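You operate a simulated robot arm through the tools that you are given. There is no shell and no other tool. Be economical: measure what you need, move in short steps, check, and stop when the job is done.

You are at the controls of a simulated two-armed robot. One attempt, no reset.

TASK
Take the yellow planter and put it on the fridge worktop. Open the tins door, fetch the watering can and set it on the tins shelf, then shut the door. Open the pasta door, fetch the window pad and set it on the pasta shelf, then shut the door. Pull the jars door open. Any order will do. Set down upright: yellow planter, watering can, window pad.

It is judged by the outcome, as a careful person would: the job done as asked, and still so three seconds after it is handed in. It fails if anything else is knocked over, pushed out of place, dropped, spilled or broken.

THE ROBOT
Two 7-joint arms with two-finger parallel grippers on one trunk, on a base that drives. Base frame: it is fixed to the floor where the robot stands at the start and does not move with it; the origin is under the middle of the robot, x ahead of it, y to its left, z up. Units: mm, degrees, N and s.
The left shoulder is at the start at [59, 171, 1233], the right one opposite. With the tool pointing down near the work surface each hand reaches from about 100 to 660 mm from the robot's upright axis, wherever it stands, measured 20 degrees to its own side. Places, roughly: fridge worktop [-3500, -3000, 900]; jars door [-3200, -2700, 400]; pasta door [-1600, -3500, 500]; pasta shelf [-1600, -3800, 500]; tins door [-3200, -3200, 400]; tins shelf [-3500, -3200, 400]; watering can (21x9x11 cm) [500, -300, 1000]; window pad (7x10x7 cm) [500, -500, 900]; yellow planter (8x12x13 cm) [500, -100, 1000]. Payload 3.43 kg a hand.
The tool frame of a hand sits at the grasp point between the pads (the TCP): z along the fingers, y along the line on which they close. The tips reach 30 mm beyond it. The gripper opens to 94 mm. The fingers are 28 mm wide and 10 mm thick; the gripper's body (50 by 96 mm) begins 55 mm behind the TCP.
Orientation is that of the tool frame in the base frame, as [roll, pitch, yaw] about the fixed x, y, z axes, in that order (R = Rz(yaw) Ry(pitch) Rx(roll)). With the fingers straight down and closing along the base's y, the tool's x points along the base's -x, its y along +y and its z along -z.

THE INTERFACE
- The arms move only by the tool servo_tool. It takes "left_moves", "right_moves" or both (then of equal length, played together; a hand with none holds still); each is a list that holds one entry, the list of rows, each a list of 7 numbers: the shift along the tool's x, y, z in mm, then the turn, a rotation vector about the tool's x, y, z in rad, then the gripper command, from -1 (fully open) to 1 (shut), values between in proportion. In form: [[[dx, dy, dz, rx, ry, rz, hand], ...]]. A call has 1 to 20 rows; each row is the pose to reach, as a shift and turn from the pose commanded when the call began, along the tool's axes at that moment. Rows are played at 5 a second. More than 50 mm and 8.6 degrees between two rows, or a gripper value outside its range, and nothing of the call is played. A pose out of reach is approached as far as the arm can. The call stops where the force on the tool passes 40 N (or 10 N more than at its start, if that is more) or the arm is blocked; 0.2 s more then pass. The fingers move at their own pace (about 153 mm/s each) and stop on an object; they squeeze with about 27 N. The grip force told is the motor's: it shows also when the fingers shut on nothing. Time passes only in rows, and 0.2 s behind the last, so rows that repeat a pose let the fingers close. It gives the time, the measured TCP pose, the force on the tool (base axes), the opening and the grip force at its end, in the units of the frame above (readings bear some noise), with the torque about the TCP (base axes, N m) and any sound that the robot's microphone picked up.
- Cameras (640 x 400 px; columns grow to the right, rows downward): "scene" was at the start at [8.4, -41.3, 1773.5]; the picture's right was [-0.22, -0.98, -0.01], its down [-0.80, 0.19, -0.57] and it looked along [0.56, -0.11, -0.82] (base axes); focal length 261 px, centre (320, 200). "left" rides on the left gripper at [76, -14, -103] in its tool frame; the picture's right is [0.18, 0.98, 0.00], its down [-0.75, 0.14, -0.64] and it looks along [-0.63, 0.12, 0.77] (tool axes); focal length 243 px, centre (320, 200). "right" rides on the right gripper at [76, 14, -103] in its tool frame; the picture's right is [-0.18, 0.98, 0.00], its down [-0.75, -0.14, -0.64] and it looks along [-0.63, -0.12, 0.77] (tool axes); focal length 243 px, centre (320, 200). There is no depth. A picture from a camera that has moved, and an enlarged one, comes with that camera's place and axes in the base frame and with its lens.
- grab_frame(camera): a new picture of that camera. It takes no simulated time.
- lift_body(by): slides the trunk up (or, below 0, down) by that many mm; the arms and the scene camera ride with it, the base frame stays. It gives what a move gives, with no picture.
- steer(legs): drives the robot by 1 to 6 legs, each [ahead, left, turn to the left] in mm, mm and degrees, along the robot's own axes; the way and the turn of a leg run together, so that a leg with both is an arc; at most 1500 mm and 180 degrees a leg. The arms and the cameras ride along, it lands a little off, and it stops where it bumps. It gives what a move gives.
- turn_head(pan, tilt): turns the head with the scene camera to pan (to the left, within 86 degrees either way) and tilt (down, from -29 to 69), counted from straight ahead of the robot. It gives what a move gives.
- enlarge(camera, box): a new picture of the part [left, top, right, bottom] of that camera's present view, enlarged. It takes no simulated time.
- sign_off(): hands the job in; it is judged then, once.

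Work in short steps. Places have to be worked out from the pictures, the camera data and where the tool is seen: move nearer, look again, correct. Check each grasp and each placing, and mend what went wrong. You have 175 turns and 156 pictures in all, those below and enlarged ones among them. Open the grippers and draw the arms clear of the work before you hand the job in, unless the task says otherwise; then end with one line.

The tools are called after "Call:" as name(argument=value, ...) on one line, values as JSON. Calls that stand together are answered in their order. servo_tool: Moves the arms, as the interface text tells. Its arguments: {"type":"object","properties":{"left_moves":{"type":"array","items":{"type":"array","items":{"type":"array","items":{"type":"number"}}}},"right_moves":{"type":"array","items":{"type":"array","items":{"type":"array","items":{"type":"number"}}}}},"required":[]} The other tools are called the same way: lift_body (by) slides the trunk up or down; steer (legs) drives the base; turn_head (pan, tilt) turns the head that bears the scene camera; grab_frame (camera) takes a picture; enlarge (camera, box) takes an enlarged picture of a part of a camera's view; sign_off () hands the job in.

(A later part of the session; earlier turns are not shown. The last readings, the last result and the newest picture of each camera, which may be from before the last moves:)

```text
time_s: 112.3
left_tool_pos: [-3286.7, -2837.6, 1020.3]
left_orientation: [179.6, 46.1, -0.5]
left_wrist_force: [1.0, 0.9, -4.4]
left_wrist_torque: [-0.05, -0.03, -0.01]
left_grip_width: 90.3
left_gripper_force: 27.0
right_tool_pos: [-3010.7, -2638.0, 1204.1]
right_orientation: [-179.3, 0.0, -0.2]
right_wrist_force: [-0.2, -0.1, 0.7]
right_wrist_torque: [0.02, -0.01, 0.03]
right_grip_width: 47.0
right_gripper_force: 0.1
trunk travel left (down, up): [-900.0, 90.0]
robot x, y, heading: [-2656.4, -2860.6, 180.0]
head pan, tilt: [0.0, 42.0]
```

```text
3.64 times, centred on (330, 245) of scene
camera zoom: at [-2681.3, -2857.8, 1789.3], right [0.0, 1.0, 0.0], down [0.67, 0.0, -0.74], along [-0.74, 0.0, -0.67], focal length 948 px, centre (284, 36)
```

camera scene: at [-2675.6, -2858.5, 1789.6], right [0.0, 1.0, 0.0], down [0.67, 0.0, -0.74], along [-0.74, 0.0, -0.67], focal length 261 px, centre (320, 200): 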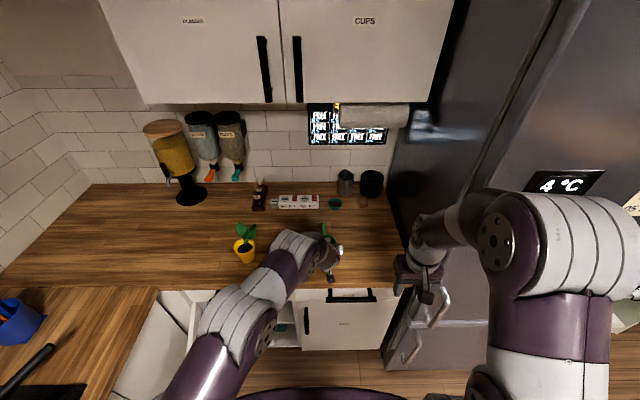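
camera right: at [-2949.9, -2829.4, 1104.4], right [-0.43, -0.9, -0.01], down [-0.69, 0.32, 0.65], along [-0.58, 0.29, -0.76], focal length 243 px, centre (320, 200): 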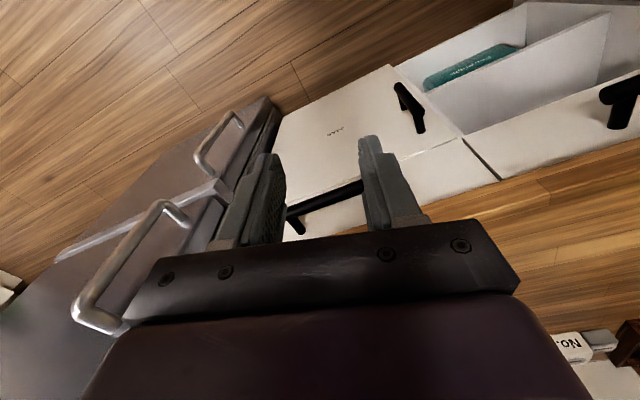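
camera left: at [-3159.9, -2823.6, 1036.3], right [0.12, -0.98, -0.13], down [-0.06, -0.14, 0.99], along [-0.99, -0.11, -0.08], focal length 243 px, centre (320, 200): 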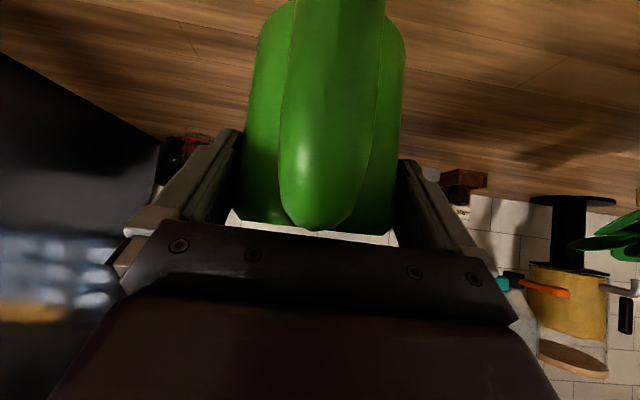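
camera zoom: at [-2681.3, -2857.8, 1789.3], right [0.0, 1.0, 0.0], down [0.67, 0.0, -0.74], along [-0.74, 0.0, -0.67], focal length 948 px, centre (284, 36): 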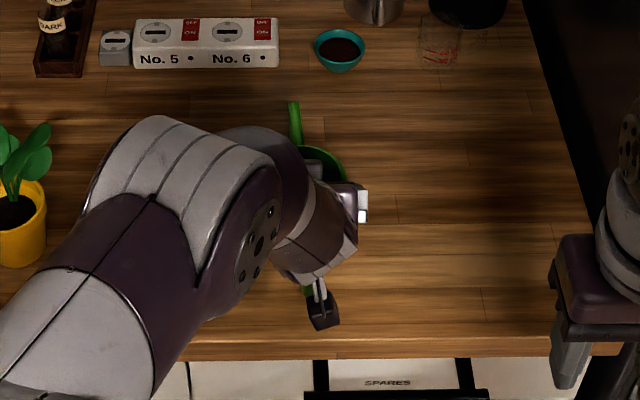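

The can is held level and firm. I raise it slightly, back away from the counter, and lower the trunk.

Call:
servo_tool(left_moves=[[[-10, 0, -10, 0, 0, 0, 1], [-20, 0, -19, 0, 0, 0, 1], [-29, 0, -28, 0, 0, 0, 1]]])

Call:
steer(legs=[[-360, 0, 0], [0, 130, 0]])

Call:
lift_body(by=-400)

Call:
servo_tool(left_moves=[[[0, 20, 0, 0, 0, 0, 1], [0, 40, 0, 0, 0, 0, 1], [0, 60, 0, 0, 0, 0, 1], [0, 80, 0, 0, 0, 0, 1], [0, 100, 0, 0, 0, 0, 1], [0, 120, 0, 0, 0, 0, 1], [0, 140, 0, 0, 0, 0, 1], [0, 160, 0, 0, 0, 0, 1], [0, 180, 0, 0, 0, 0, 1]]])

Call:
grab_frame(camera="scene")

Call:
grab_frame(camera="left")

```text
time_s: 113.1
left_tool_pos: [-3284.8, -2837.5, 1060.6]
left_orientation: [179.6, 46.3, -0.5]
left_wrist_force: [-0.2, -0.1, -4.7]
left_wrist_torque: [-0.02, -0.01, -0.04]
left_grip_width: 90.3
left_gripper_force: 26.8
right_tool_pos: [-3010.9, -2637.3, 1202.6]
right_orientation: [-179.3, 0.0, -0.1]
right_wrist_force: [0.5, -0.4, -0.3]
right_wrist_torque: [-0.03, -0.02, -0.02]
right_grip_width: 47.1
right_gripper_force: 0.0
trunk travel left (down, up): [-900.0, 90.0]
robot x, y, heading: [-2657.2, -2857.1, 179.9]
head pan, tilt: [0.0, 42.0]
```

```text
time_s: 116.3
left_tool_pos: [-2918.7, -2968.3, 1060.7]
left_orientation: [179.6, 46.2, -0.5]
left_wrist_force: [0.6, 0.7, -4.0]
left_wrist_torque: [0.0, -0.04, 0.01]
left_grip_width: 90.3
left_gripper_force: 27.3
right_tool_pos: [-2642.7, -2767.5, 1202.4]
right_orientation: [-179.4, 0.0, 0.1]
right_wrist_force: [-0.5, -0.1, -0.3]
right_wrist_torque: [0.0, 0.0, 0.04]
right_grip_width: 46.9
right_gripper_force: 0.0
trunk travel left (down, up): [-900.0, 90.0]
robot x, y, heading: [-2288.2, -2985.3, -179.9]
head pan, tilt: [0.0, 42.0]
```

```text
time_s: 120.2
left_tool_pos: [-2919.2, -2970.9, 660.6]
left_orientation: [179.6, 46.2, -0.4]
left_wrist_force: [-0.2, 0.7, -4.2]
left_wrist_torque: [-0.01, -0.07, 0.01]
left_grip_width: 90.5
left_gripper_force: 26.8
right_tool_pos: [-2644.2, -2768.1, 802.6]
right_orientation: [-179.3, -0.1, 0.2]
right_wrist_force: [0.3, 0.3, 0.4]
right_wrist_torque: [-0.01, 0.01, 0.0]
right_grip_width: 46.5
right_gripper_force: 0.0
trunk travel left (down, up): [-500.0, 490.0]
robot x, y, heading: [-2287.0, -2990.9, -179.9]
head pan, tilt: [0.0, 42.0]
```

```text
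time_s: 122.2
left_tool_pos: [-2919.6, -3150.5, 661.0]
left_orientation: [179.7, 46.1, -0.2]
left_wrist_force: [-0.6, 0.5, -4.3]
left_wrist_torque: [0.04, -0.03, 0.0]
left_grip_width: 90.3
left_gripper_force: 27.7
right_tool_pos: [-2643.2, -2768.8, 802.9]
right_orientation: [-179.2, 0.0, 0.1]
right_wrist_force: [0.2, 0.1, 0.4]
right_wrist_torque: [0.03, 0.03, 0.02]
right_grip_width: 46.7
right_gripper_force: 0.1
trunk travel left (down, up): [-500.0, 490.0]
robot x, y, heading: [-2291.5, -2989.6, -179.8]
head pan, tilt: [0.0, 42.0]
```

```text
99 pictures are left
camera scene: at [-2313.4, -2988.3, 1389.3], right [0.0, 1.0, 0.0], down [0.67, 0.0, -0.74], along [-0.74, 0.0, -0.67], focal length 261 px, centre (320, 200)
```

scene: 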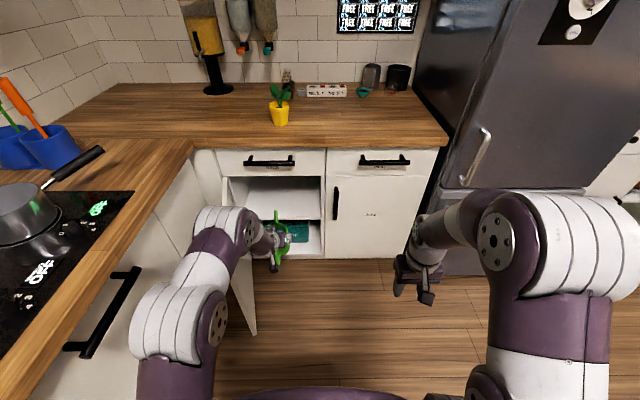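

```text
98 pictures are left
camera left: at [-2793.2, -3136.2, 677.1], right [0.13, -0.98, -0.13], down [-0.06, -0.14, 0.99], along [-0.99, -0.12, -0.08], focal length 243 px, centre (320, 200)
```

left: 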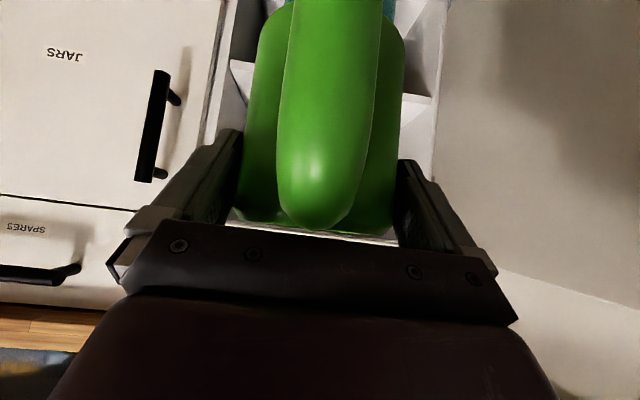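

I zoom on the shelf seen behind the can to gauge its height.

Call:
enlarge(camera="left", box=[200, 0, 460, 180])

Call:
enlarge(camera="scene", box=[180, 140, 340, 340])

```text
2.22 times, centred on (330, 90) of left
camera zoom: at [-2793.2, -3136.2, 677.1], right [0.13, -0.98, -0.13], down [-0.06, -0.14, 0.99], along [-0.99, -0.12, -0.08], focal length 539 px, centre (298, 444)
```

zoom: 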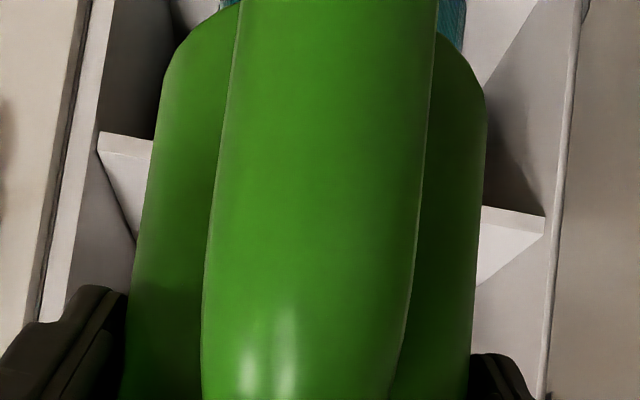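

```text
2.00 times, centred on (260, 240) of scene
camera zoom: at [-2313.4, -2988.3, 1389.3], right [0.0, 1.0, 0.0], down [0.67, 0.0, -0.74], along [-0.74, 0.0, -0.67], focal length 521 px, centre (440, 120)
```

zoom: 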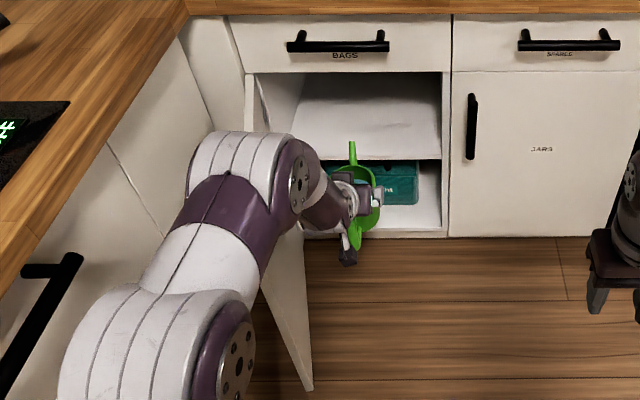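

The shelf top is at z≈442 with its front at x≈-3210. To keep the forearm low while entering, I raise the hand relative to the trunk by 150 and lower the trunk by 250, ending with the can bottom ~25 mm above the shelf.

Call:
servo_tool(left_moves=[[[-18, -5, -17, 0, 0, 0, 1], [-36, -10, -35, 0, 0, 0, 1], [-54, -15, -52, 0, 0, 0, 1], [-72, -20, -69, 0, 0, 0, 1], [-90, -25, -86, 0, 0, 0, 1], [-108, -30, -104, 0, 0, 0, 1]]])

Call:
lift_body(by=-250)

Call:
grab_frame(camera="scene")

Call:
grab_frame(camera="left")

```text
time_s: 123.6
left_tool_pos: [-2918.1, -3118.8, 810.2]
left_orientation: [179.6, 46.2, -0.3]
left_wrist_force: [0.1, 0.8, -4.4]
left_wrist_torque: [0.0, -0.05, -0.02]
left_grip_width: 90.0
left_gripper_force: 26.8
right_tool_pos: [-2643.4, -2770.3, 803.2]
right_orientation: [-179.3, 0.0, 0.2]
right_wrist_force: [0.2, -0.1, 0.1]
right_wrist_torque: [0.0, 0.0, 0.01]
right_grip_width: 46.8
right_gripper_force: 0.0
trunk travel left (down, up): [-500.0, 490.0]
robot x, y, heading: [-2286.8, -2987.1, -180.0]
head pan, tilt: [0.0, 42.0]
```

```text
time_s: 126.2
left_tool_pos: [-2917.0, -3119.0, 561.2]
left_orientation: [179.6, 46.3, -0.3]
left_wrist_force: [-0.1, 0.5, -4.8]
left_wrist_torque: [-0.01, -0.04, 0.01]
left_grip_width: 90.0
left_gripper_force: 27.2
right_tool_pos: [-2643.6, -2769.6, 553.5]
right_orientation: [-179.3, -0.1, 0.1]
right_wrist_force: [-0.3, -0.3, 0.6]
right_wrist_torque: [-0.01, 0.02, -0.01]
right_grip_width: 47.0
right_gripper_force: 0.0
trunk travel left (down, up): [-250.0, 740.0]
robot x, y, heading: [-2291.1, -2990.9, -179.9]
head pan, tilt: [0.0, 42.0]
```

```text
95 pictures are left
camera scene: at [-2313.2, -2987.8, 1139.4], right [0.0, 1.0, 0.0], down [0.67, 0.0, -0.74], along [-0.74, 0.0, -0.67], focal length 261 px, centre (320, 200)
```

scene: 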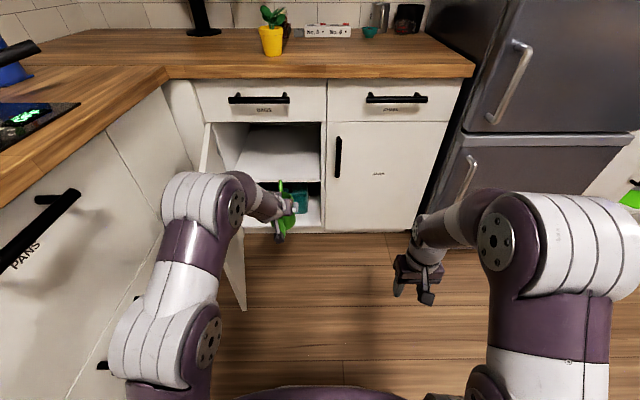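

```text
94 pictures are left
camera left: at [-2791.8, -3104.2, 576.8], right [0.13, -0.98, -0.13], down [-0.06, -0.14, 0.99], along [-0.99, -0.12, -0.08], focal length 243 px, centre (320, 200)
```

left: 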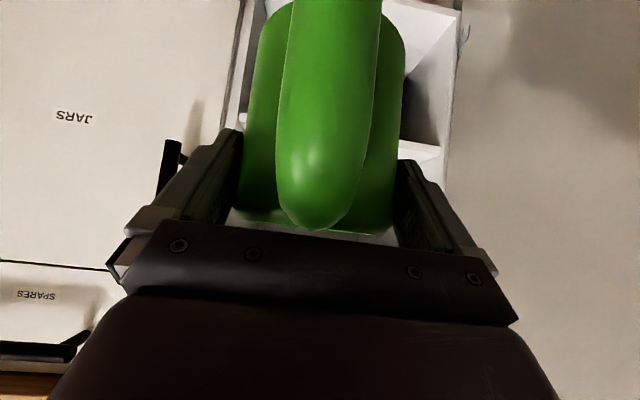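

I zoom again to triangulate the shelf edge more exactly.

Call:
enlarge(camera="left", box=[380, 60, 500, 180])

Call:
enlarge(camera="scene", box=[150, 70, 340, 250])

```text
3.33 times, centred on (440, 120) of left
camera zoom: at [-2791.8, -3104.2, 576.8], right [0.13, -0.98, -0.13], down [-0.06, -0.14, 0.99], along [-0.99, -0.12, -0.08], focal length 809 px, centre (-80, 467)
```

zoom: 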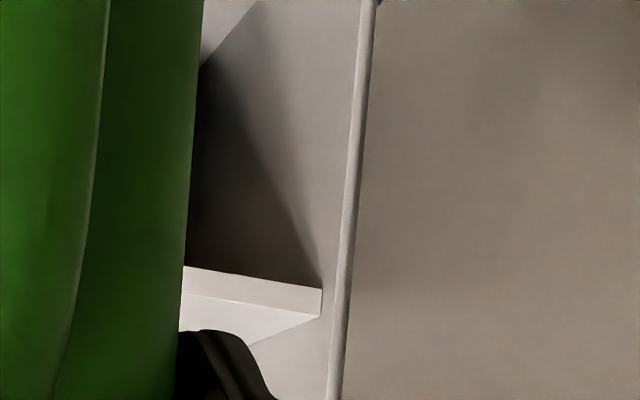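

```text
2.22 times, centred on (245, 160) of scene
camera zoom: at [-2313.2, -2987.8, 1139.4], right [0.0, 1.0, 0.0], down [0.67, 0.0, -0.74], along [-0.74, 0.0, -0.67], focal length 579 px, centre (487, 289)
```

zoom: 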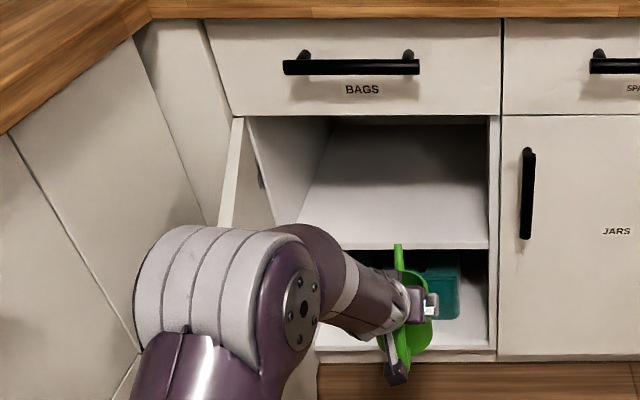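

Triangulated properly: shelf top z≈411, front x≈-3245, y from -3390 to -2985. I extend the arm 120 mm more (straighter elbow) and lower to TCP z≈529.

Call:
servo_tool(left_moves=[[[-12, 0, 22, 0, 0, 0, 1], [-24, 0, 44, 0, 0, 0, 1], [-36, 0, 65, 0, 0, 0, 1], [-48, 0, 87, 0, 0, 0, 1], [-60, 0, 109, 0, 0, 0, 1]]])

Call:
enlarge(camera="scene", box=[120, 70, 340, 250])

```text
time_s: 127.4
left_tool_pos: [-3039.3, -3117.9, 529.0]
left_orientation: [179.7, 46.2, -0.3]
left_wrist_force: [-0.4, -0.6, -3.8]
left_wrist_torque: [0.01, -0.05, 0.0]
left_grip_width: 89.9
left_gripper_force: 26.7
right_tool_pos: [-2642.7, -2768.9, 551.9]
right_orientation: [-179.3, 0.0, 0.1]
right_wrist_force: [0.3, 0.1, 0.3]
right_wrist_torque: [0.03, -0.01, -0.03]
right_grip_width: 47.0
right_gripper_force: 0.1
trunk travel left (down, up): [-250.0, 740.0]
robot x, y, heading: [-2290.9, -2987.2, -179.8]
head pan, tilt: [0.0, 42.0]
```

```text
2.22 times, centred on (230, 160) of scene
camera zoom: at [-2313.6, -2987.9, 1139.3], right [0.0, 1.0, 0.0], down [0.67, 0.0, -0.74], along [-0.74, 0.0, -0.67], focal length 579 px, centre (520, 289)
```

zoom: 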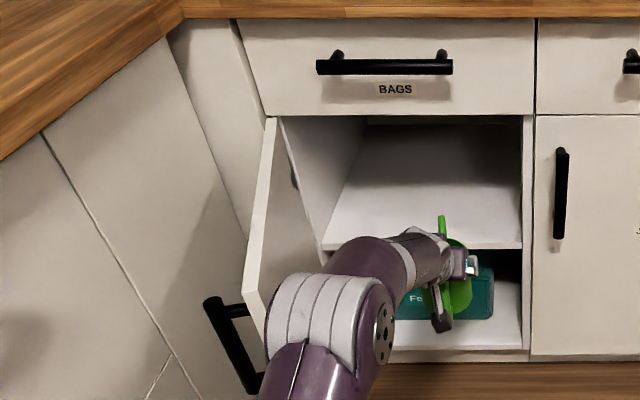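

The arm is straighter now. I drive 200 mm forward so the can goes over the shelf, then check.

Call:
steer(legs=[[200, 0, 0]])

Call:
grab_frame(camera="scene")

Call:
grab_frame(camera="left")

```text
time_s: 128.9
left_tool_pos: [-3234.1, -3117.0, 529.0]
left_orientation: [179.6, 46.1, -0.2]
left_wrist_force: [-0.3, 0.0, -4.6]
left_wrist_torque: [-0.01, 0.01, -0.03]
left_grip_width: 90.0
left_gripper_force: 27.1
right_tool_pos: [-2837.7, -2768.9, 551.6]
right_orientation: [-179.3, -0.1, 0.1]
right_wrist_force: [0.4, 0.1, 1.8]
right_wrist_torque: [0.0, 0.0, 0.01]
right_grip_width: 46.9
right_gripper_force: 0.1
trunk travel left (down, up): [-250.0, 740.0]
robot x, y, heading: [-2485.8, -2986.7, -180.2]
head pan, tilt: [0.0, 42.0]
```

```text
90 pictures are left
camera scene: at [-2508.3, -2988.0, 1139.3], right [0.0, 1.0, 0.0], down [0.67, 0.0, -0.74], along [-0.74, 0.0, -0.67], focal length 261 px, centre (320, 200)
```

scene: 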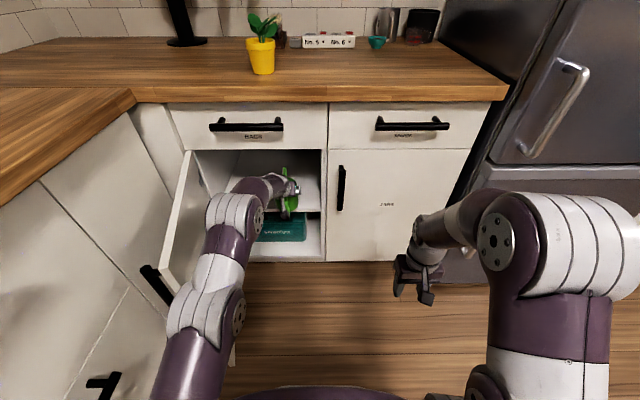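

```text
89 pictures are left
camera left: at [-3107.2, -3103.6, 545.0], right [0.13, -0.98, -0.13], down [-0.06, -0.14, 0.99], along [-0.99, -0.12, -0.08], focal length 243 px, centre (320, 200)
```

left: 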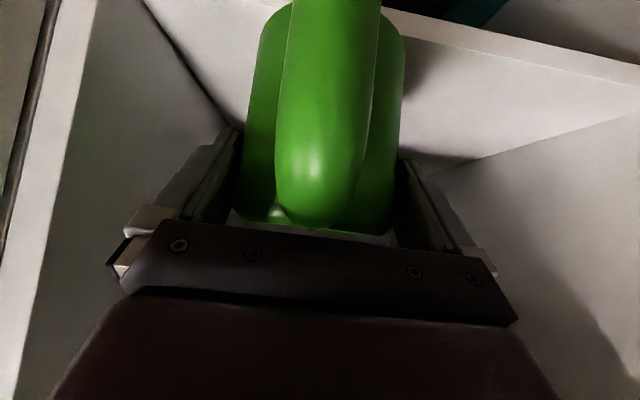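

Clearances look fine with the shelf at z≈408. I go forward another 115 mm.

Call:
steer(legs=[[115, 0, 0]])

Call:
grab_frame(camera="scene")

Call:
grab_frame(camera="left")

```text
time_s: 130.1
left_tool_pos: [-3345.9, -3116.3, 528.5]
left_orientation: [179.5, 46.1, -0.5]
left_wrist_force: [0.0, -0.2, -3.4]
left_wrist_torque: [-0.05, -0.05, 0.02]
left_grip_width: 89.9
left_gripper_force: 27.2
right_tool_pos: [-2951.0, -2768.3, 554.1]
right_orientation: [-179.4, -0.1, -0.2]
right_wrist_force: [0.6, 0.3, -0.6]
right_wrist_torque: [0.0, 0.01, -0.01]
right_grip_width: 46.7
right_gripper_force: 0.2
trunk travel left (down, up): [-250.0, 740.0]
robot x, y, heading: [-2597.8, -2993.1, 180.0]
head pan, tilt: [0.0, 42.0]
```

```text
88 pictures are left
camera scene: at [-2621.3, -2987.9, 1139.3], right [0.0, 1.0, 0.0], down [0.67, 0.0, -0.74], along [-0.74, 0.0, -0.67], focal length 261 px, centre (320, 200)
```

scene: 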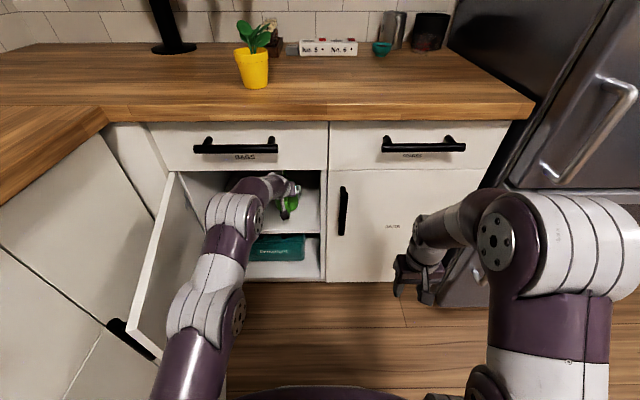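

```text
87 pictures are left
camera left: at [-3220.4, -3101.7, 544.7], right [0.12, -0.98, -0.13], down [-0.06, -0.14, 0.99], along [-0.99, -0.12, -0.08], focal length 243 px, centre (320, 200)
```

left: 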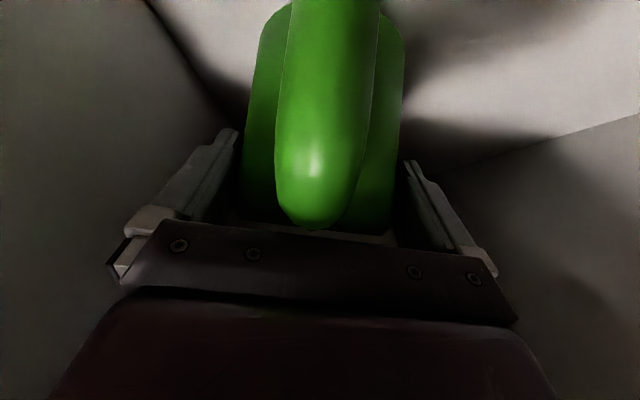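

Now at x=-3346 inside. I lower gently until contact.

Call:
servo_tool(left_moves=[[[4, 0, 4, 0, 0, 0, 1], [8, 0, 7, 0, 0, 0, 1], [11, 0, 10, 0, 0, 0, 1], [13, 0, 13, 0, 0, 0, 1], [15, 0, 14, 0, 0, 0, 1], [16, 0, 16, 0, 0, 0, 1]]])

```text
time_s: 131.5
left_tool_pos: [-3347.3, -3114.8, 505.4]
left_orientation: [179.6, 46.0, -0.5]
left_wrist_force: [1.1, 0.0, -3.6]
left_wrist_torque: [0.0, -0.01, 0.03]
left_grip_width: 89.7
left_gripper_force: 27.2
right_tool_pos: [-2949.5, -2767.7, 553.0]
right_orientation: [-179.4, 0.0, -0.1]
right_wrist_force: [-0.1, -0.2, 0.4]
right_wrist_torque: [0.0, 0.0, 0.02]
right_grip_width: 47.1
right_gripper_force: 0.1
trunk travel left (down, up): [-250.0, 740.0]
robot x, y, heading: [-2596.3, -2987.8, 179.7]
head pan, tilt: [0.0, 42.0]
```

Still free (−3.6 N is its weight). I continue down in 2 mm steps.

Call:
servo_tool(left_moves=[[[1.5, 0, 1.4, 0, 0, 0, 1], [3, 0, 2.8, 0, 0, 0, 1], [4.5, 0, 4.2, 0, 0, 0, 1], [6, 0, 5.6, 0, 0, 0, 1]]])

```text
time_s: 132.5
left_tool_pos: [-3347.6, -3116.5, 500.3]
left_orientation: [179.6, 46.2, -0.5]
left_wrist_force: [0.6, -0.7, 2.0]
left_wrist_torque: [-0.14, -0.28, -0.05]
left_grip_width: 90.2
left_gripper_force: 26.8
right_tool_pos: [-2949.5, -2769.0, 553.0]
right_orientation: [-179.3, 0.0, -0.1]
right_wrist_force: [-0.4, -0.1, 1.0]
right_wrist_torque: [0.0, -0.02, -0.02]
right_grip_width: 46.8
right_gripper_force: 0.1
trunk travel left (down, up): [-250.0, 740.0]
robot x, y, heading: [-2595.8, -2986.9, 179.9]
head pan, tilt: [0.0, 42.0]
```

Contact: the can rests on the shelf. I open and withdraw, first slightly up-back along the axis, then horizontally.

Call:
servo_tool(left_moves=[[[0, 0, 0, 0, 0, 0, -1], [0, 0, 0, 0, 0, 0, -1], [0, 0, 0, 0, 0, 0, -1], [0, 0, -6, 0, 0, 0, -1], [0, 0, -12, 0, 0, 0, -1], [0, 0, -18, 0, 0, 0, -1], [0, 0, -25, 0, 0, 0, -1], [8, 0, -33, 0, 0, 0, -1], [16, 0, -42, 0, 0, 0, -1], [28, 0, -54, 0, 0, 0, -1], [42, 0, -68, 0, 0, 0, -1], [56, 0, -83, 0, 0, 0, -1], [70, 0, -98, 0, 0, 0, -1]]])

Call:
grab_frame(camera="left")

```text
time_s: 135.3
left_tool_pos: [-3226.2, -3115.1, 516.0]
left_orientation: [179.7, 46.2, -0.4]
left_wrist_force: [-0.3, 0.1, -0.4]
left_wrist_torque: [0.01, 0.02, -0.02]
left_grip_width: 94.2
left_gripper_force: 0.0
right_tool_pos: [-2950.1, -2767.8, 552.3]
right_orientation: [-179.3, 0.0, -0.1]
right_wrist_force: [-0.6, -0.7, 0.8]
right_wrist_torque: [0.01, 0.02, -0.02]
right_grip_width: 46.9
right_gripper_force: 0.0
trunk travel left (down, up): [-250.0, 740.0]
robot x, y, heading: [-2595.3, -2985.3, 179.9]
head pan, tilt: [0.0, 42.0]
```

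```text
86 pictures are left
camera left: at [-3100.3, -3101.4, 531.8], right [0.12, -0.98, -0.13], down [-0.06, -0.14, 0.99], along [-0.99, -0.12, -0.08], focal length 243 px, centre (320, 200)
```

left: 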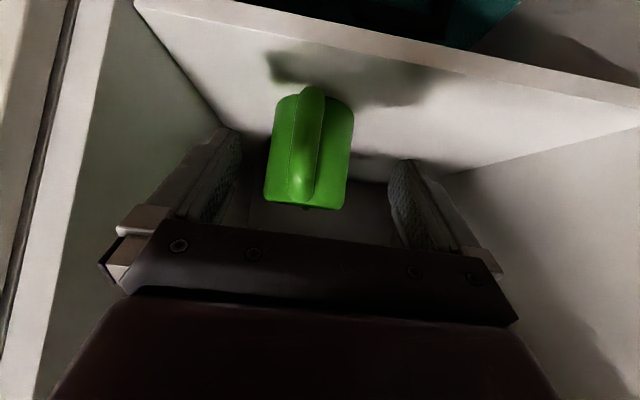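

The can stands upright on the shelf. I back out 180 mm, raise the trunk 400, and turn the left hand down with shut fingers to close the door the same way.

Call:
steer(legs=[[-180, 0, 0]])

Call:
lift_body(by=400)

Call:
servo_tool(left_moves=[[[0, 0, 0, 0, 0.1, 0, -1], [0, 0, 0, 0, 0.2, 0, 1], [0, 0, 0, 0, 0.3, 0, 1], [0, 0, 0, 0, 0.4, 0, 1], [0, 0, 0, 0, 0.5, 0, 1], [0, 0, 0, 0, 0.6, 0, 1], [0, 0, 0, 0, 0.7, 0, 1], [0, 0, 0, 0, 0.806, 0, 1]]])

Call:
grab_frame(camera="scene")

```text
time_s: 136.8
left_tool_pos: [-3049.9, -3115.0, 515.3]
left_orientation: [179.6, 46.2, -0.6]
left_wrist_force: [-0.9, 0.0, -0.5]
left_wrist_torque: [0.01, 0.04, 0.03]
left_grip_width: 94.0
left_gripper_force: 0.0
right_tool_pos: [-2772.4, -2767.4, 554.0]
right_orientation: [-179.4, 0.0, -0.4]
right_wrist_force: [0.0, -0.5, -0.7]
right_wrist_torque: [-0.01, 0.03, -0.04]
right_grip_width: 47.2
right_gripper_force: 0.1
trunk travel left (down, up): [-250.0, 740.0]
robot x, y, heading: [-2417.3, -2989.2, 179.5]
head pan, tilt: [0.0, 42.0]
```

```text
time_s: 140.7
left_tool_pos: [-3048.2, -3114.5, 915.7]
left_orientation: [179.6, 46.0, -0.6]
left_wrist_force: [0.4, -0.2, 0.3]
left_wrist_torque: [0.01, -0.02, 0.0]
left_grip_width: 93.8
left_gripper_force: 0.0
right_tool_pos: [-2772.3, -2767.4, 952.6]
right_orientation: [-179.3, 0.0, -0.4]
right_wrist_force: [1.7, -0.4, -0.3]
right_wrist_torque: [-0.01, -0.03, 0.0]
right_grip_width: 46.8
right_gripper_force: 0.1
trunk travel left (down, up): [-650.0, 340.0]
robot x, y, heading: [-2416.1, -2988.6, 179.6]
head pan, tilt: [0.0, 42.0]
```

```text
time_s: 142.5
left_tool_pos: [-3030.8, -3191.2, 899.1]
left_orientation: [168.3, 8.6, -5.5]
left_wrist_force: [0.7, 0.3, 0.0]
left_wrist_torque: [0.04, -0.03, 0.0]
left_grip_width: 0.0
left_gripper_force: 27.3
left hand out of reach, approached as far as the arm can: row 2, 3, 4, 5, 6, 7, 8
right_tool_pos: [-2770.4, -2767.3, 951.7]
right_orientation: [-179.3, -0.1, -0.2]
right_wrist_force: [0.0, -0.5, 0.3]
right_wrist_torque: [0.02, -0.01, 0.03]
right_grip_width: 47.0
right_gripper_force: 0.0
trunk travel left (down, up): [-650.0, 340.0]
robot x, y, heading: [-2419.1, -2988.6, 179.4]
head pan, tilt: [0.0, 42.0]
```

```text
85 pictures are left
camera scene: at [-2442.9, -2987.8, 1539.4], right [0.0, 1.0, 0.0], down [0.67, 0.0, -0.74], along [-0.74, 0.0, -0.67], focal length 261 px, centre (320, 200)
```

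scene: 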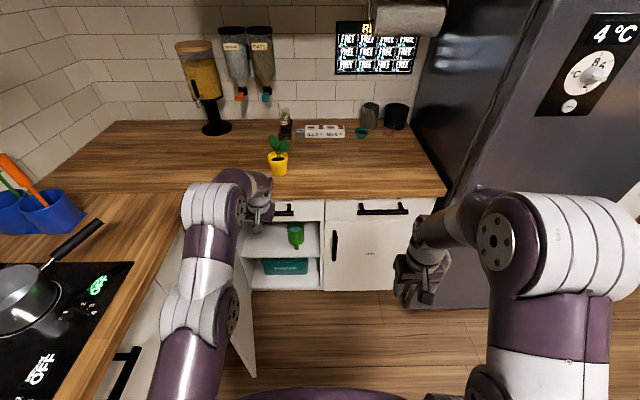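

The door's free edge is at about (-2773,-3291), ~76° open. I straighten the left hand and move it over the outer side of the door at (-2840,-3390).

Call:
servo_tool(left_moves=[[[26, 22, 3, 0.05, 0.037, -0.024, 1], [52, 44, 6, 0.1, 0.075, -0.048, 1], [79, 67, 9, 0.15, 0.112, -0.072, 1], [105, 89, 12, 0.2, 0.149, -0.096, 1], [131, 111, 15, 0.2, 0.149, -0.096, 1], [157, 133, 18, 0.2, 0.149, -0.096, 1], [184, 156, 21, 0.2, 0.149, -0.096, 1], [210, 178, 24, 0.2, 0.149, -0.096, 1], [210, 178, 24, 0.2, 0.149, -0.096, 1]]])

Call:
grab_frame(camera="left")

```text
time_s: 144.5
left_tool_pos: [-2809.8, -3255.9, 836.3]
left_orientation: [176.1, 1.9, 0.9]
left_wrist_force: [-0.4, 0.0, -0.1]
left_wrist_torque: [-0.02, 0.0, 0.01]
left_grip_width: 0.1
left_gripper_force: 26.8
left hand out of reach, approached as far as the arm can: row 1, 2, 3, 4, 5, 6, 7, 8, 9
right_tool_pos: [-2771.1, -2767.4, 953.7]
right_orientation: [-179.3, -0.1, -0.3]
right_wrist_force: [-0.1, -0.7, -0.1]
right_wrist_torque: [-0.01, -0.03, 0.04]
right_grip_width: 46.8
right_gripper_force: 0.0
trunk travel left (down, up): [-650.0, 340.0]
robot x, y, heading: [-2417.0, -2988.1, 179.5]
head pan, tilt: [0.0, 42.0]
```

```text
84 pictures are left
camera left: at [-2730.9, -3233.8, 935.0], right [0.2, -0.98, 0.06], down [-0.73, -0.11, 0.67], along [-0.65, -0.18, -0.74], focal length 243 px, centre (320, 200)
```

left: 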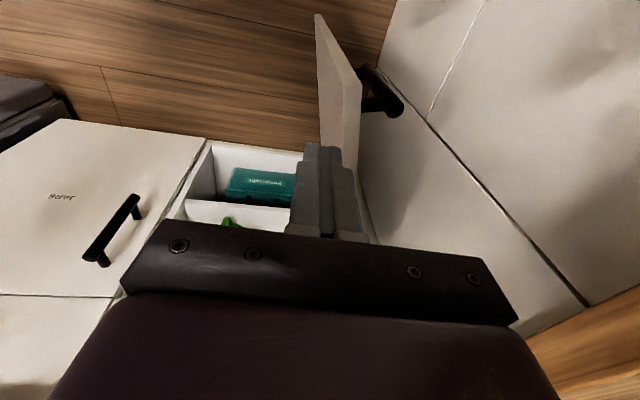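

The arm won't reach further sideways, so I shift the base left 110 mm to get the fingers past the door.

Call:
steer(legs=[[0, 115, 0]])

Call:
grab_frame(camera="left")

```text
time_s: 145.7
left_tool_pos: [-2810.0, -3370.7, 837.1]
left_orientation: [175.9, 1.8, 1.0]
left_wrist_force: [0.2, 0.6, -0.1]
left_wrist_torque: [0.02, 0.02, 0.02]
left_grip_width: 0.0
left_gripper_force: 27.0
right_tool_pos: [-2772.0, -2881.8, 953.3]
right_orientation: [-179.3, -0.1, -0.3]
right_wrist_force: [0.6, 0.3, -0.7]
right_wrist_torque: [0.01, -0.01, -0.02]
right_grip_width: 47.0
right_gripper_force: 0.0
trunk travel left (down, up): [-650.0, 340.0]
robot x, y, heading: [-2417.8, -3105.1, 179.8]
head pan, tilt: [0.0, 42.0]
```

```text
83 pictures are left
camera left: at [-2731.0, -3348.4, 935.3], right [0.2, -0.98, 0.06], down [-0.73, -0.11, 0.67], along [-0.65, -0.18, -0.74], focal length 243 px, centre (320, 200)
```

left: 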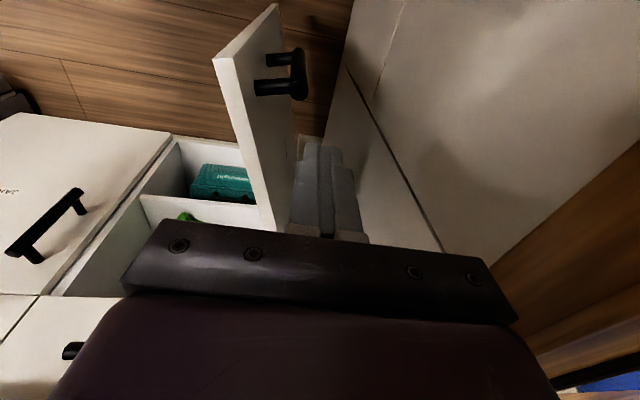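

The fingers are on the door's outer side. I lower the trunk 122 mm to dip them beside the door, then push with the base toward +y.

Call:
lift_body(by=-122)

Call:
steer(legs=[[0, -100, 0], [30, -80, 0], [50, -60, 0]])

Call:
grab_frame(camera="scene")

```text
time_s: 147.2
left_tool_pos: [-2809.7, -3369.7, 715.3]
left_orientation: [176.0, 1.8, 0.9]
left_wrist_force: [-0.7, 0.7, -0.2]
left_wrist_torque: [-0.03, 0.01, -0.01]
left_grip_width: 0.0
left_gripper_force: 27.3
right_tool_pos: [-2771.8, -2882.3, 830.4]
right_orientation: [-179.3, 0.0, -0.2]
right_wrist_force: [1.1, -0.5, 0.6]
right_wrist_torque: [-0.01, -0.03, 0.02]
right_grip_width: 47.1
right_gripper_force: 0.1
trunk travel left (down, up): [-528.0, 462.0]
robot x, y, heading: [-2417.8, -3101.5, 180.0]
head pan, tilt: [0.0, 42.0]
```

```text
time_s: 149.7
left_tool_pos: [-2887.8, -3134.6, 714.5]
left_orientation: [175.9, 1.6, 1.1]
left_wrist_force: [0.2, 1.4, -0.2]
left_wrist_torque: [-0.01, -0.01, 0.02]
left_grip_width: 0.0
left_gripper_force: 26.9
right_tool_pos: [-2850.5, -2644.7, 830.3]
right_orientation: [-179.4, -0.2, -0.3]
right_wrist_force: [0.6, 0.6, -0.6]
right_wrist_torque: [-0.01, -0.04, 0.01]
right_grip_width: 46.9
right_gripper_force: 0.2
trunk travel left (down, up): [-528.0, 462.0]
robot x, y, heading: [-2498.2, -2867.7, 179.7]
head pan, tilt: [0.0, 42.0]
```

```text
82 pictures are left
camera scene: at [-2521.4, -2865.3, 1417.3], right [0.01, 1.0, 0.0], down [0.67, 0.0, -0.74], along [-0.74, 0.0, -0.67], focal length 261 px, centre (320, 200)
```

scene: 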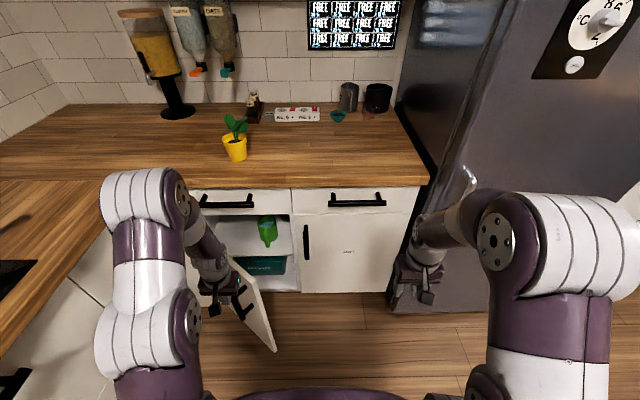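

The door is about half closed. I tuck the right hand inward away from the fridge, then keep pushing.

Call:
servo_tool(right_moves=[[[10, 25, 0, 0, 0, 0, 0], [20, 50, 0, 0, 0, 0, 0], [30, 75, 0, 0, 0, 0, 0], [40, 100, 0, 0, 0, 0, 0]]])

Call:
steer(legs=[[80, -40, 0], [80, -20, 0]])

Call:
grab_frame(camera="scene")

```text
time_s: 150.7
left_tool_pos: [-2888.4, -3132.6, 714.3]
left_orientation: [176.1, 1.7, 1.0]
left_wrist_force: [-0.3, 0.1, 0.6]
left_wrist_torque: [-0.01, 0.04, -0.05]
left_grip_width: 0.2
left_gripper_force: 27.1
right_tool_pos: [-2809.5, -2747.2, 828.9]
right_orientation: [-179.3, 0.0, -0.4]
right_wrist_force: [0.9, -0.2, -0.2]
right_wrist_torque: [0.01, 0.03, -0.05]
right_grip_width: 47.0
right_gripper_force: 0.1
trunk travel left (down, up): [-528.0, 462.0]
robot x, y, heading: [-2496.2, -2870.9, 179.8]
head pan, tilt: [0.0, 42.0]
```

```text
time_s: 152.5
left_tool_pos: [-3051.3, -3071.7, 714.3]
left_orientation: [176.0, 1.7, 0.9]
left_wrist_force: [0.2, 0.4, -0.3]
left_wrist_torque: [0.02, 0.01, -0.01]
left_grip_width: 0.0
left_gripper_force: 27.2
right_tool_pos: [-2973.6, -2683.2, 828.5]
right_orientation: [-179.3, -0.1, -0.4]
right_wrist_force: [-0.5, 0.5, -0.4]
right_wrist_torque: [0.0, -0.01, 0.01]
right_grip_width: 47.1
right_gripper_force: 0.2
trunk travel left (down, up): [-528.0, 462.0]
robot x, y, heading: [-2659.5, -2803.9, 179.5]
head pan, tilt: [0.0, 42.0]
```

```text
81 pictures are left
camera scene: at [-2684.9, -2804.3, 1417.3], right [0.01, 1.0, 0.0], down [0.67, 0.0, -0.74], along [-0.74, 0.01, -0.67], focal length 261 px, centre (320, 200)
```

scene: 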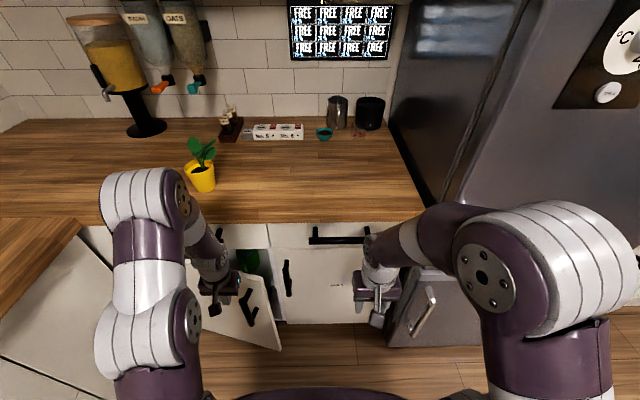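

The door is about 25° open. I step back, pitch the hand so the fingertips lead, and lower it a bit for the final push.

Call:
steer(legs=[[-70, 40, 0]])

Call:
servo_tool(left_moves=[[[0, 0, 0, 0, -0.1, 0, 1], [0, 0, 0, 0, -0.2, 0, 1], [0, 0, 0, 0, -0.3, 0, 1], [0, 0, 0, 0, -0.4, 0, 1], [0, 0, 0, 0, -0.5, 0, 1], [0, 0, 0, 0, -0.6, 0, 1], [0, 0, 0, 0, -0.7, 0, 1], [0, 0, 0, 0, -0.8, 0, 1]]])

Call:
lift_body(by=-60)

Call:
grab_frame(camera="left")

```text
time_s: 153.5
left_tool_pos: [-2981.7, -3113.2, 714.2]
left_orientation: [176.0, 1.8, 0.8]
left_wrist_force: [1.0, -0.1, 0.1]
left_wrist_torque: [0.02, 0.0, 0.02]
left_grip_width: 0.0
left_gripper_force: 27.3
right_tool_pos: [-2902.4, -2724.8, 830.3]
right_orientation: [-179.3, 0.0, -0.4]
right_wrist_force: [0.8, -0.4, 0.5]
right_wrist_torque: [-0.02, 0.05, 0.02]
right_grip_width: 46.8
right_gripper_force: 0.0
trunk travel left (down, up): [-528.0, 462.0]
robot x, y, heading: [-2593.6, -2846.3, 180.0]
head pan, tilt: [0.0, 42.0]
```

```text
time_s: 155.3
left_tool_pos: [-3001.8, -3138.2, 718.3]
left_orientation: [176.1, 47.2, -2.3]
left_wrist_force: [0.6, 0.0, 0.6]
left_wrist_torque: [0.02, -0.03, -0.02]
left_grip_width: 0.0
left_gripper_force: 26.9
left hand out of reach, approached as far as the arm can: row 5, 6, 7, 8
right_tool_pos: [-2903.3, -2725.6, 830.2]
right_orientation: [-179.3, 0.0, -0.4]
right_wrist_force: [0.0, -0.5, 0.8]
right_wrist_torque: [0.01, -0.01, -0.03]
right_grip_width: 47.0
right_gripper_force: 0.1
trunk travel left (down, up): [-528.0, 462.0]
robot x, y, heading: [-2591.4, -2844.9, 179.9]
head pan, tilt: [0.0, 42.0]
```

```text
time_s: 156.3
left_tool_pos: [-3001.4, -3137.8, 658.3]
left_orientation: [176.1, 47.1, -2.4]
left_wrist_force: [-0.1, -0.1, -0.8]
left_wrist_torque: [0.01, 0.0, -0.02]
left_grip_width: 0.0
left_gripper_force: 27.3
right_tool_pos: [-2903.0, -2724.3, 769.3]
right_orientation: [-179.3, 0.0, -0.5]
right_wrist_force: [0.3, 0.4, -0.5]
right_wrist_torque: [-0.01, 0.01, 0.01]
right_grip_width: 47.1
right_gripper_force: 0.0
trunk travel left (down, up): [-468.0, 522.0]
robot x, y, heading: [-2593.4, -2845.3, 179.5]
head pan, tilt: [0.0, 42.0]
```

```text
80 pictures are left
camera left: at [-2875.3, -3122.1, 671.4], right [0.13, -0.99, -0.09], down [-0.04, -0.1, 0.99], along [-0.99, -0.13, -0.05], focal length 243 px, centre (320, 200)
```

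left: 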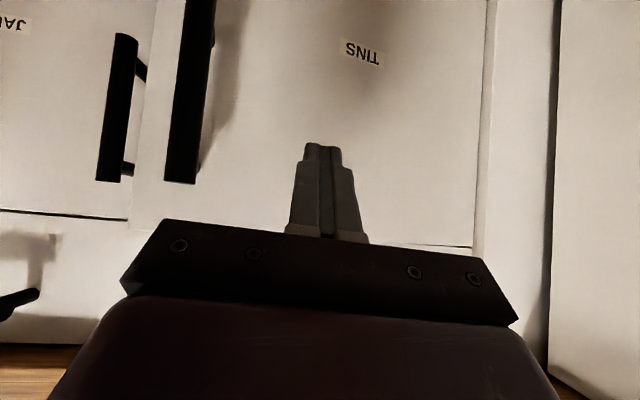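

The view is clear of the handles. I drive forward to push the door shut.

Call:
steer(legs=[[100, 0, 0], [60, 0, 0]])

Call:
grab_frame(camera="left")

Call:
grab_frame(camera="scene")

```text
time_s: 158.0
left_tool_pos: [-3160.2, -3135.4, 656.6]
left_orientation: [176.0, 47.0, -2.4]
left_wrist_force: [-1.4, -0.2, 0.0]
left_wrist_torque: [0.02, -0.04, 0.0]
left_grip_width: 0.1
left_gripper_force: 27.1
right_tool_pos: [-3062.8, -2723.2, 768.9]
right_orientation: [-179.3, 0.0, -0.5]
right_wrist_force: [-0.1, -1.1, 0.5]
right_wrist_torque: [0.0, -0.05, -0.01]
right_grip_width: 46.8
right_gripper_force: 0.0
trunk travel left (down, up): [-468.0, 522.0]
robot x, y, heading: [-2744.8, -2843.7, 179.4]
head pan, tilt: [0.0, 42.0]
```

```text
79 pictures are left
camera left: at [-3034.8, -3120.8, 670.8], right [0.13, -0.99, -0.09], down [-0.04, -0.1, 0.99], along [-0.99, -0.13, -0.05], focal length 243 px, centre (320, 200)
```

left: 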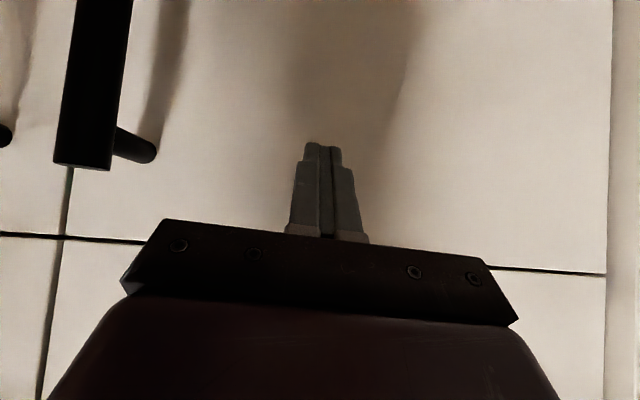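

```text
78 pictures are left
camera scene: at [-2774.6, -2844.4, 1357.3], right [0.01, 1.0, 0.0], down [0.67, -0.01, -0.74], along [-0.74, 0.01, -0.67], focal length 261 px, centre (320, 200)
```

scene: 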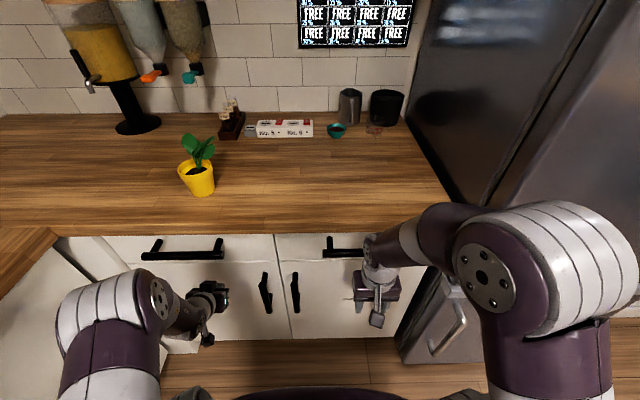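

It looks nearly shut; I push a little more until there is clear contact and then inspect the edge.

Call:
steer(legs=[[20, 0, 0]])

Call:
enlarge(camera="scene", box=[180, 220, 360, 350])

```text
time_s: 158.8
left_tool_pos: [-3181.1, -3135.7, 656.5]
left_orientation: [176.1, 46.9, -2.4]
left_wrist_force: [0.3, 0.5, -0.3]
left_wrist_torque: [0.02, -0.02, 0.0]
left_grip_width: 0.2
left_gripper_force: 27.3
right_tool_pos: [-3083.0, -2723.4, 768.5]
right_orientation: [-179.2, -0.1, -0.5]
right_wrist_force: [-0.2, -0.2, 0.0]
right_wrist_torque: [-0.01, -0.01, -0.04]
right_grip_width: 46.8
right_gripper_force: 0.1
trunk travel left (down, up): [-468.0, 522.0]
robot x, y, heading: [-2771.9, -2843.4, 179.4]
head pan, tilt: [0.0, 42.0]
```

```text
3.08 times, centred on (270, 285) of scene
camera zoom: at [-2794.8, -2844.2, 1357.3], right [0.01, 1.0, 0.0], down [0.67, -0.01, -0.74], along [-0.74, 0.01, -0.67], focal length 802 px, centre (474, -62)
```

zoom: 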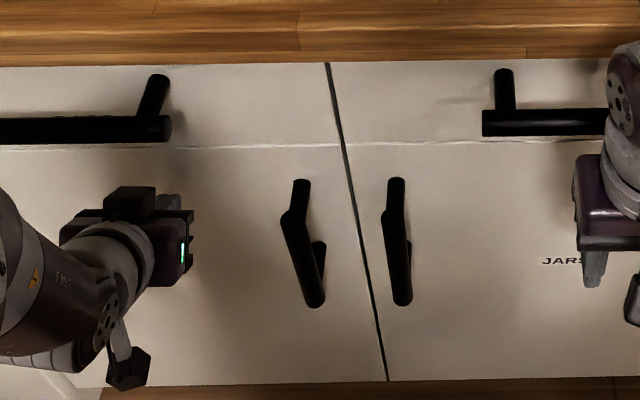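

The doors look flush; a final 12 mm nudge confirms contact.

Call:
steer(legs=[[14, 0, 0]])

Call:
steer(legs=[[-250, 0, 0]])

Call:
grab_frame(camera="scene")

```text
time_s: 159.6
left_tool_pos: [-3193.8, -3135.2, 658.4]
left_orientation: [176.2, 47.1, -2.4]
left_wrist_force: [9.6, -0.9, 0.6]
left_wrist_torque: [0.03, -0.13, 0.08]
left_grip_width: 0.1
left_gripper_force: 27.4
right_tool_pos: [-3095.5, -2722.7, 769.3]
right_orientation: [-179.3, -0.1, -0.6]
right_wrist_force: [-1.0, 0.8, 0.2]
right_wrist_torque: [0.02, 0.02, -0.03]
right_grip_width: 47.0
right_gripper_force: 0.0
trunk travel left (down, up): [-468.0, 522.0]
robot x, y, heading: [-2782.7, -2844.0, 179.4]
head pan, tilt: [0.0, 42.0]
```

```text
time_s: 161.4
left_tool_pos: [-2944.9, -3137.7, 658.7]
left_orientation: [176.2, 47.2, -2.4]
left_wrist_force: [0.6, -0.5, 0.1]
left_wrist_torque: [0.0, -0.02, 0.02]
left_grip_width: 0.0
left_gripper_force: 27.4
right_tool_pos: [-2845.4, -2724.4, 769.4]
right_orientation: [-179.4, 0.0, -0.6]
right_wrist_force: [0.0, -0.7, -0.8]
right_wrist_torque: [0.01, 0.0, -0.02]
right_grip_width: 46.9
right_gripper_force: 0.1
trunk travel left (down, up): [-468.0, 522.0]
robot x, y, heading: [-2534.7, -2848.1, 179.6]
head pan, tilt: [0.0, 42.0]
```

```text
76 pictures are left
camera scene: at [-2556.7, -2846.2, 1357.4], right [0.01, 1.0, 0.0], down [0.67, -0.01, -0.74], along [-0.74, 0.01, -0.67], focal length 261 px, centre (320, 200)
```

scene: 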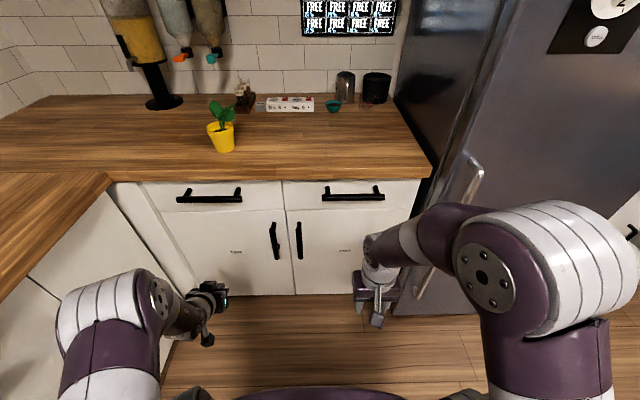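

The tins door is shut and the planter stands undisturbed. Next is the jars door: I shift left, pitch the right hand 45° and bring it to handle height at y≈-2913.

Call:
steer(legs=[[0, 100, 0]])

Call:
servo_tool(right_moves=[[[0, 10, 11, 0, -0.087, 0, -1], [0, 20, 22, 0, -0.174, 0, -1], [0, 29, 33, 0, -0.262, 0, -1], [0, 39, 44, 0, -0.349, 0, -1], [0, 49, 55, 0, -0.436, 0, -1], [0, 59, 66, 0, -0.524, 0, -1], [0, 69, 77, 0, -0.611, 0, -1], [0, 78, 88, 0, -0.698, 0, -1], [0, 88, 100, 0, -0.785, 0, -1], [0, 88, 100, 0, -0.785, 0, -1]]])

Call:
lift_body(by=-90)

Call:
grab_frame(camera="right")

```text
time_s: 162.6
left_tool_pos: [-2945.6, -3240.1, 657.0]
left_orientation: [176.3, 46.9, -2.2]
left_wrist_force: [-0.3, 0.0, 0.4]
left_wrist_torque: [0.03, -0.02, -0.01]
left_grip_width: 0.1
left_gripper_force: 27.3
right_tool_pos: [-2848.4, -2826.7, 769.7]
right_orientation: [-179.2, 0.1, -0.5]
right_wrist_force: [0.1, -0.4, -0.4]
right_wrist_torque: [0.0, 0.0, 0.01]
right_grip_width: 46.9
right_gripper_force: 0.0
trunk travel left (down, up): [-468.0, 522.0]
robot x, y, heading: [-2536.0, -2943.5, 179.4]
head pan, tilt: [0.0, 42.0]
```

```text
time_s: 164.8
left_tool_pos: [-2946.7, -3238.3, 658.6]
left_orientation: [176.2, 47.0, -2.4]
left_wrist_force: [-1.4, 0.3, 0.1]
left_wrist_torque: [-0.02, 0.03, 0.0]
left_grip_width: 0.0
left_gripper_force: 27.2
right_tool_pos: [-2857.1, -2919.2, 679.2]
right_orientation: [178.7, 46.2, -2.0]
right_wrist_force: [0.1, 0.6, 0.1]
right_wrist_torque: [0.0, -0.03, 0.02]
right_grip_width: 94.0
right_gripper_force: 0.2
trunk travel left (down, up): [-468.0, 522.0]
robot x, y, heading: [-2536.8, -2949.8, 179.5]
head pan, tilt: [0.0, 42.0]
```

```text
time_s: 166.0
left_tool_pos: [-2945.3, -3237.9, 567.0]
left_orientation: [176.2, 46.9, -2.4]
left_wrist_force: [-0.4, 0.8, 0.4]
left_wrist_torque: [0.05, 0.0, -0.02]
left_grip_width: 0.0
left_gripper_force: 26.8
right_tool_pos: [-2858.2, -2921.6, 588.6]
right_orientation: [178.5, 46.2, -2.0]
right_wrist_force: [0.9, -0.3, 0.2]
right_wrist_torque: [-0.01, 0.0, 0.03]
right_grip_width: 94.1
right_gripper_force: 0.0
trunk travel left (down, up): [-378.0, 612.0]
robot x, y, heading: [-2536.5, -2947.7, 179.6]
head pan, tilt: [0.0, 42.0]
```

```text
75 pictures are left
camera right: at [-2731.3, -2936.5, 605.2], right [-0.14, -0.98, 0.15], down [-0.06, 0.16, 0.99], along [-0.99, 0.13, -0.08], focal length 243 px, centre (320, 200)
```

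right: 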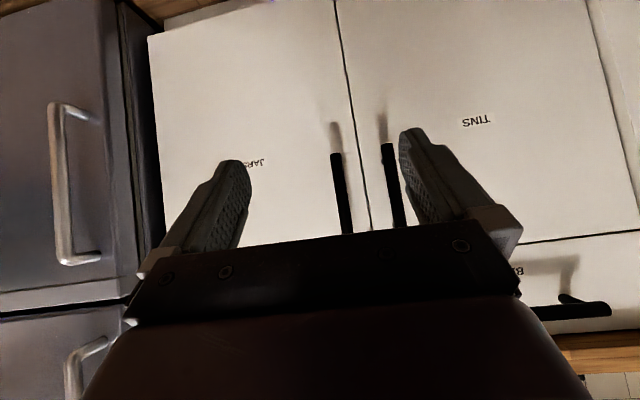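

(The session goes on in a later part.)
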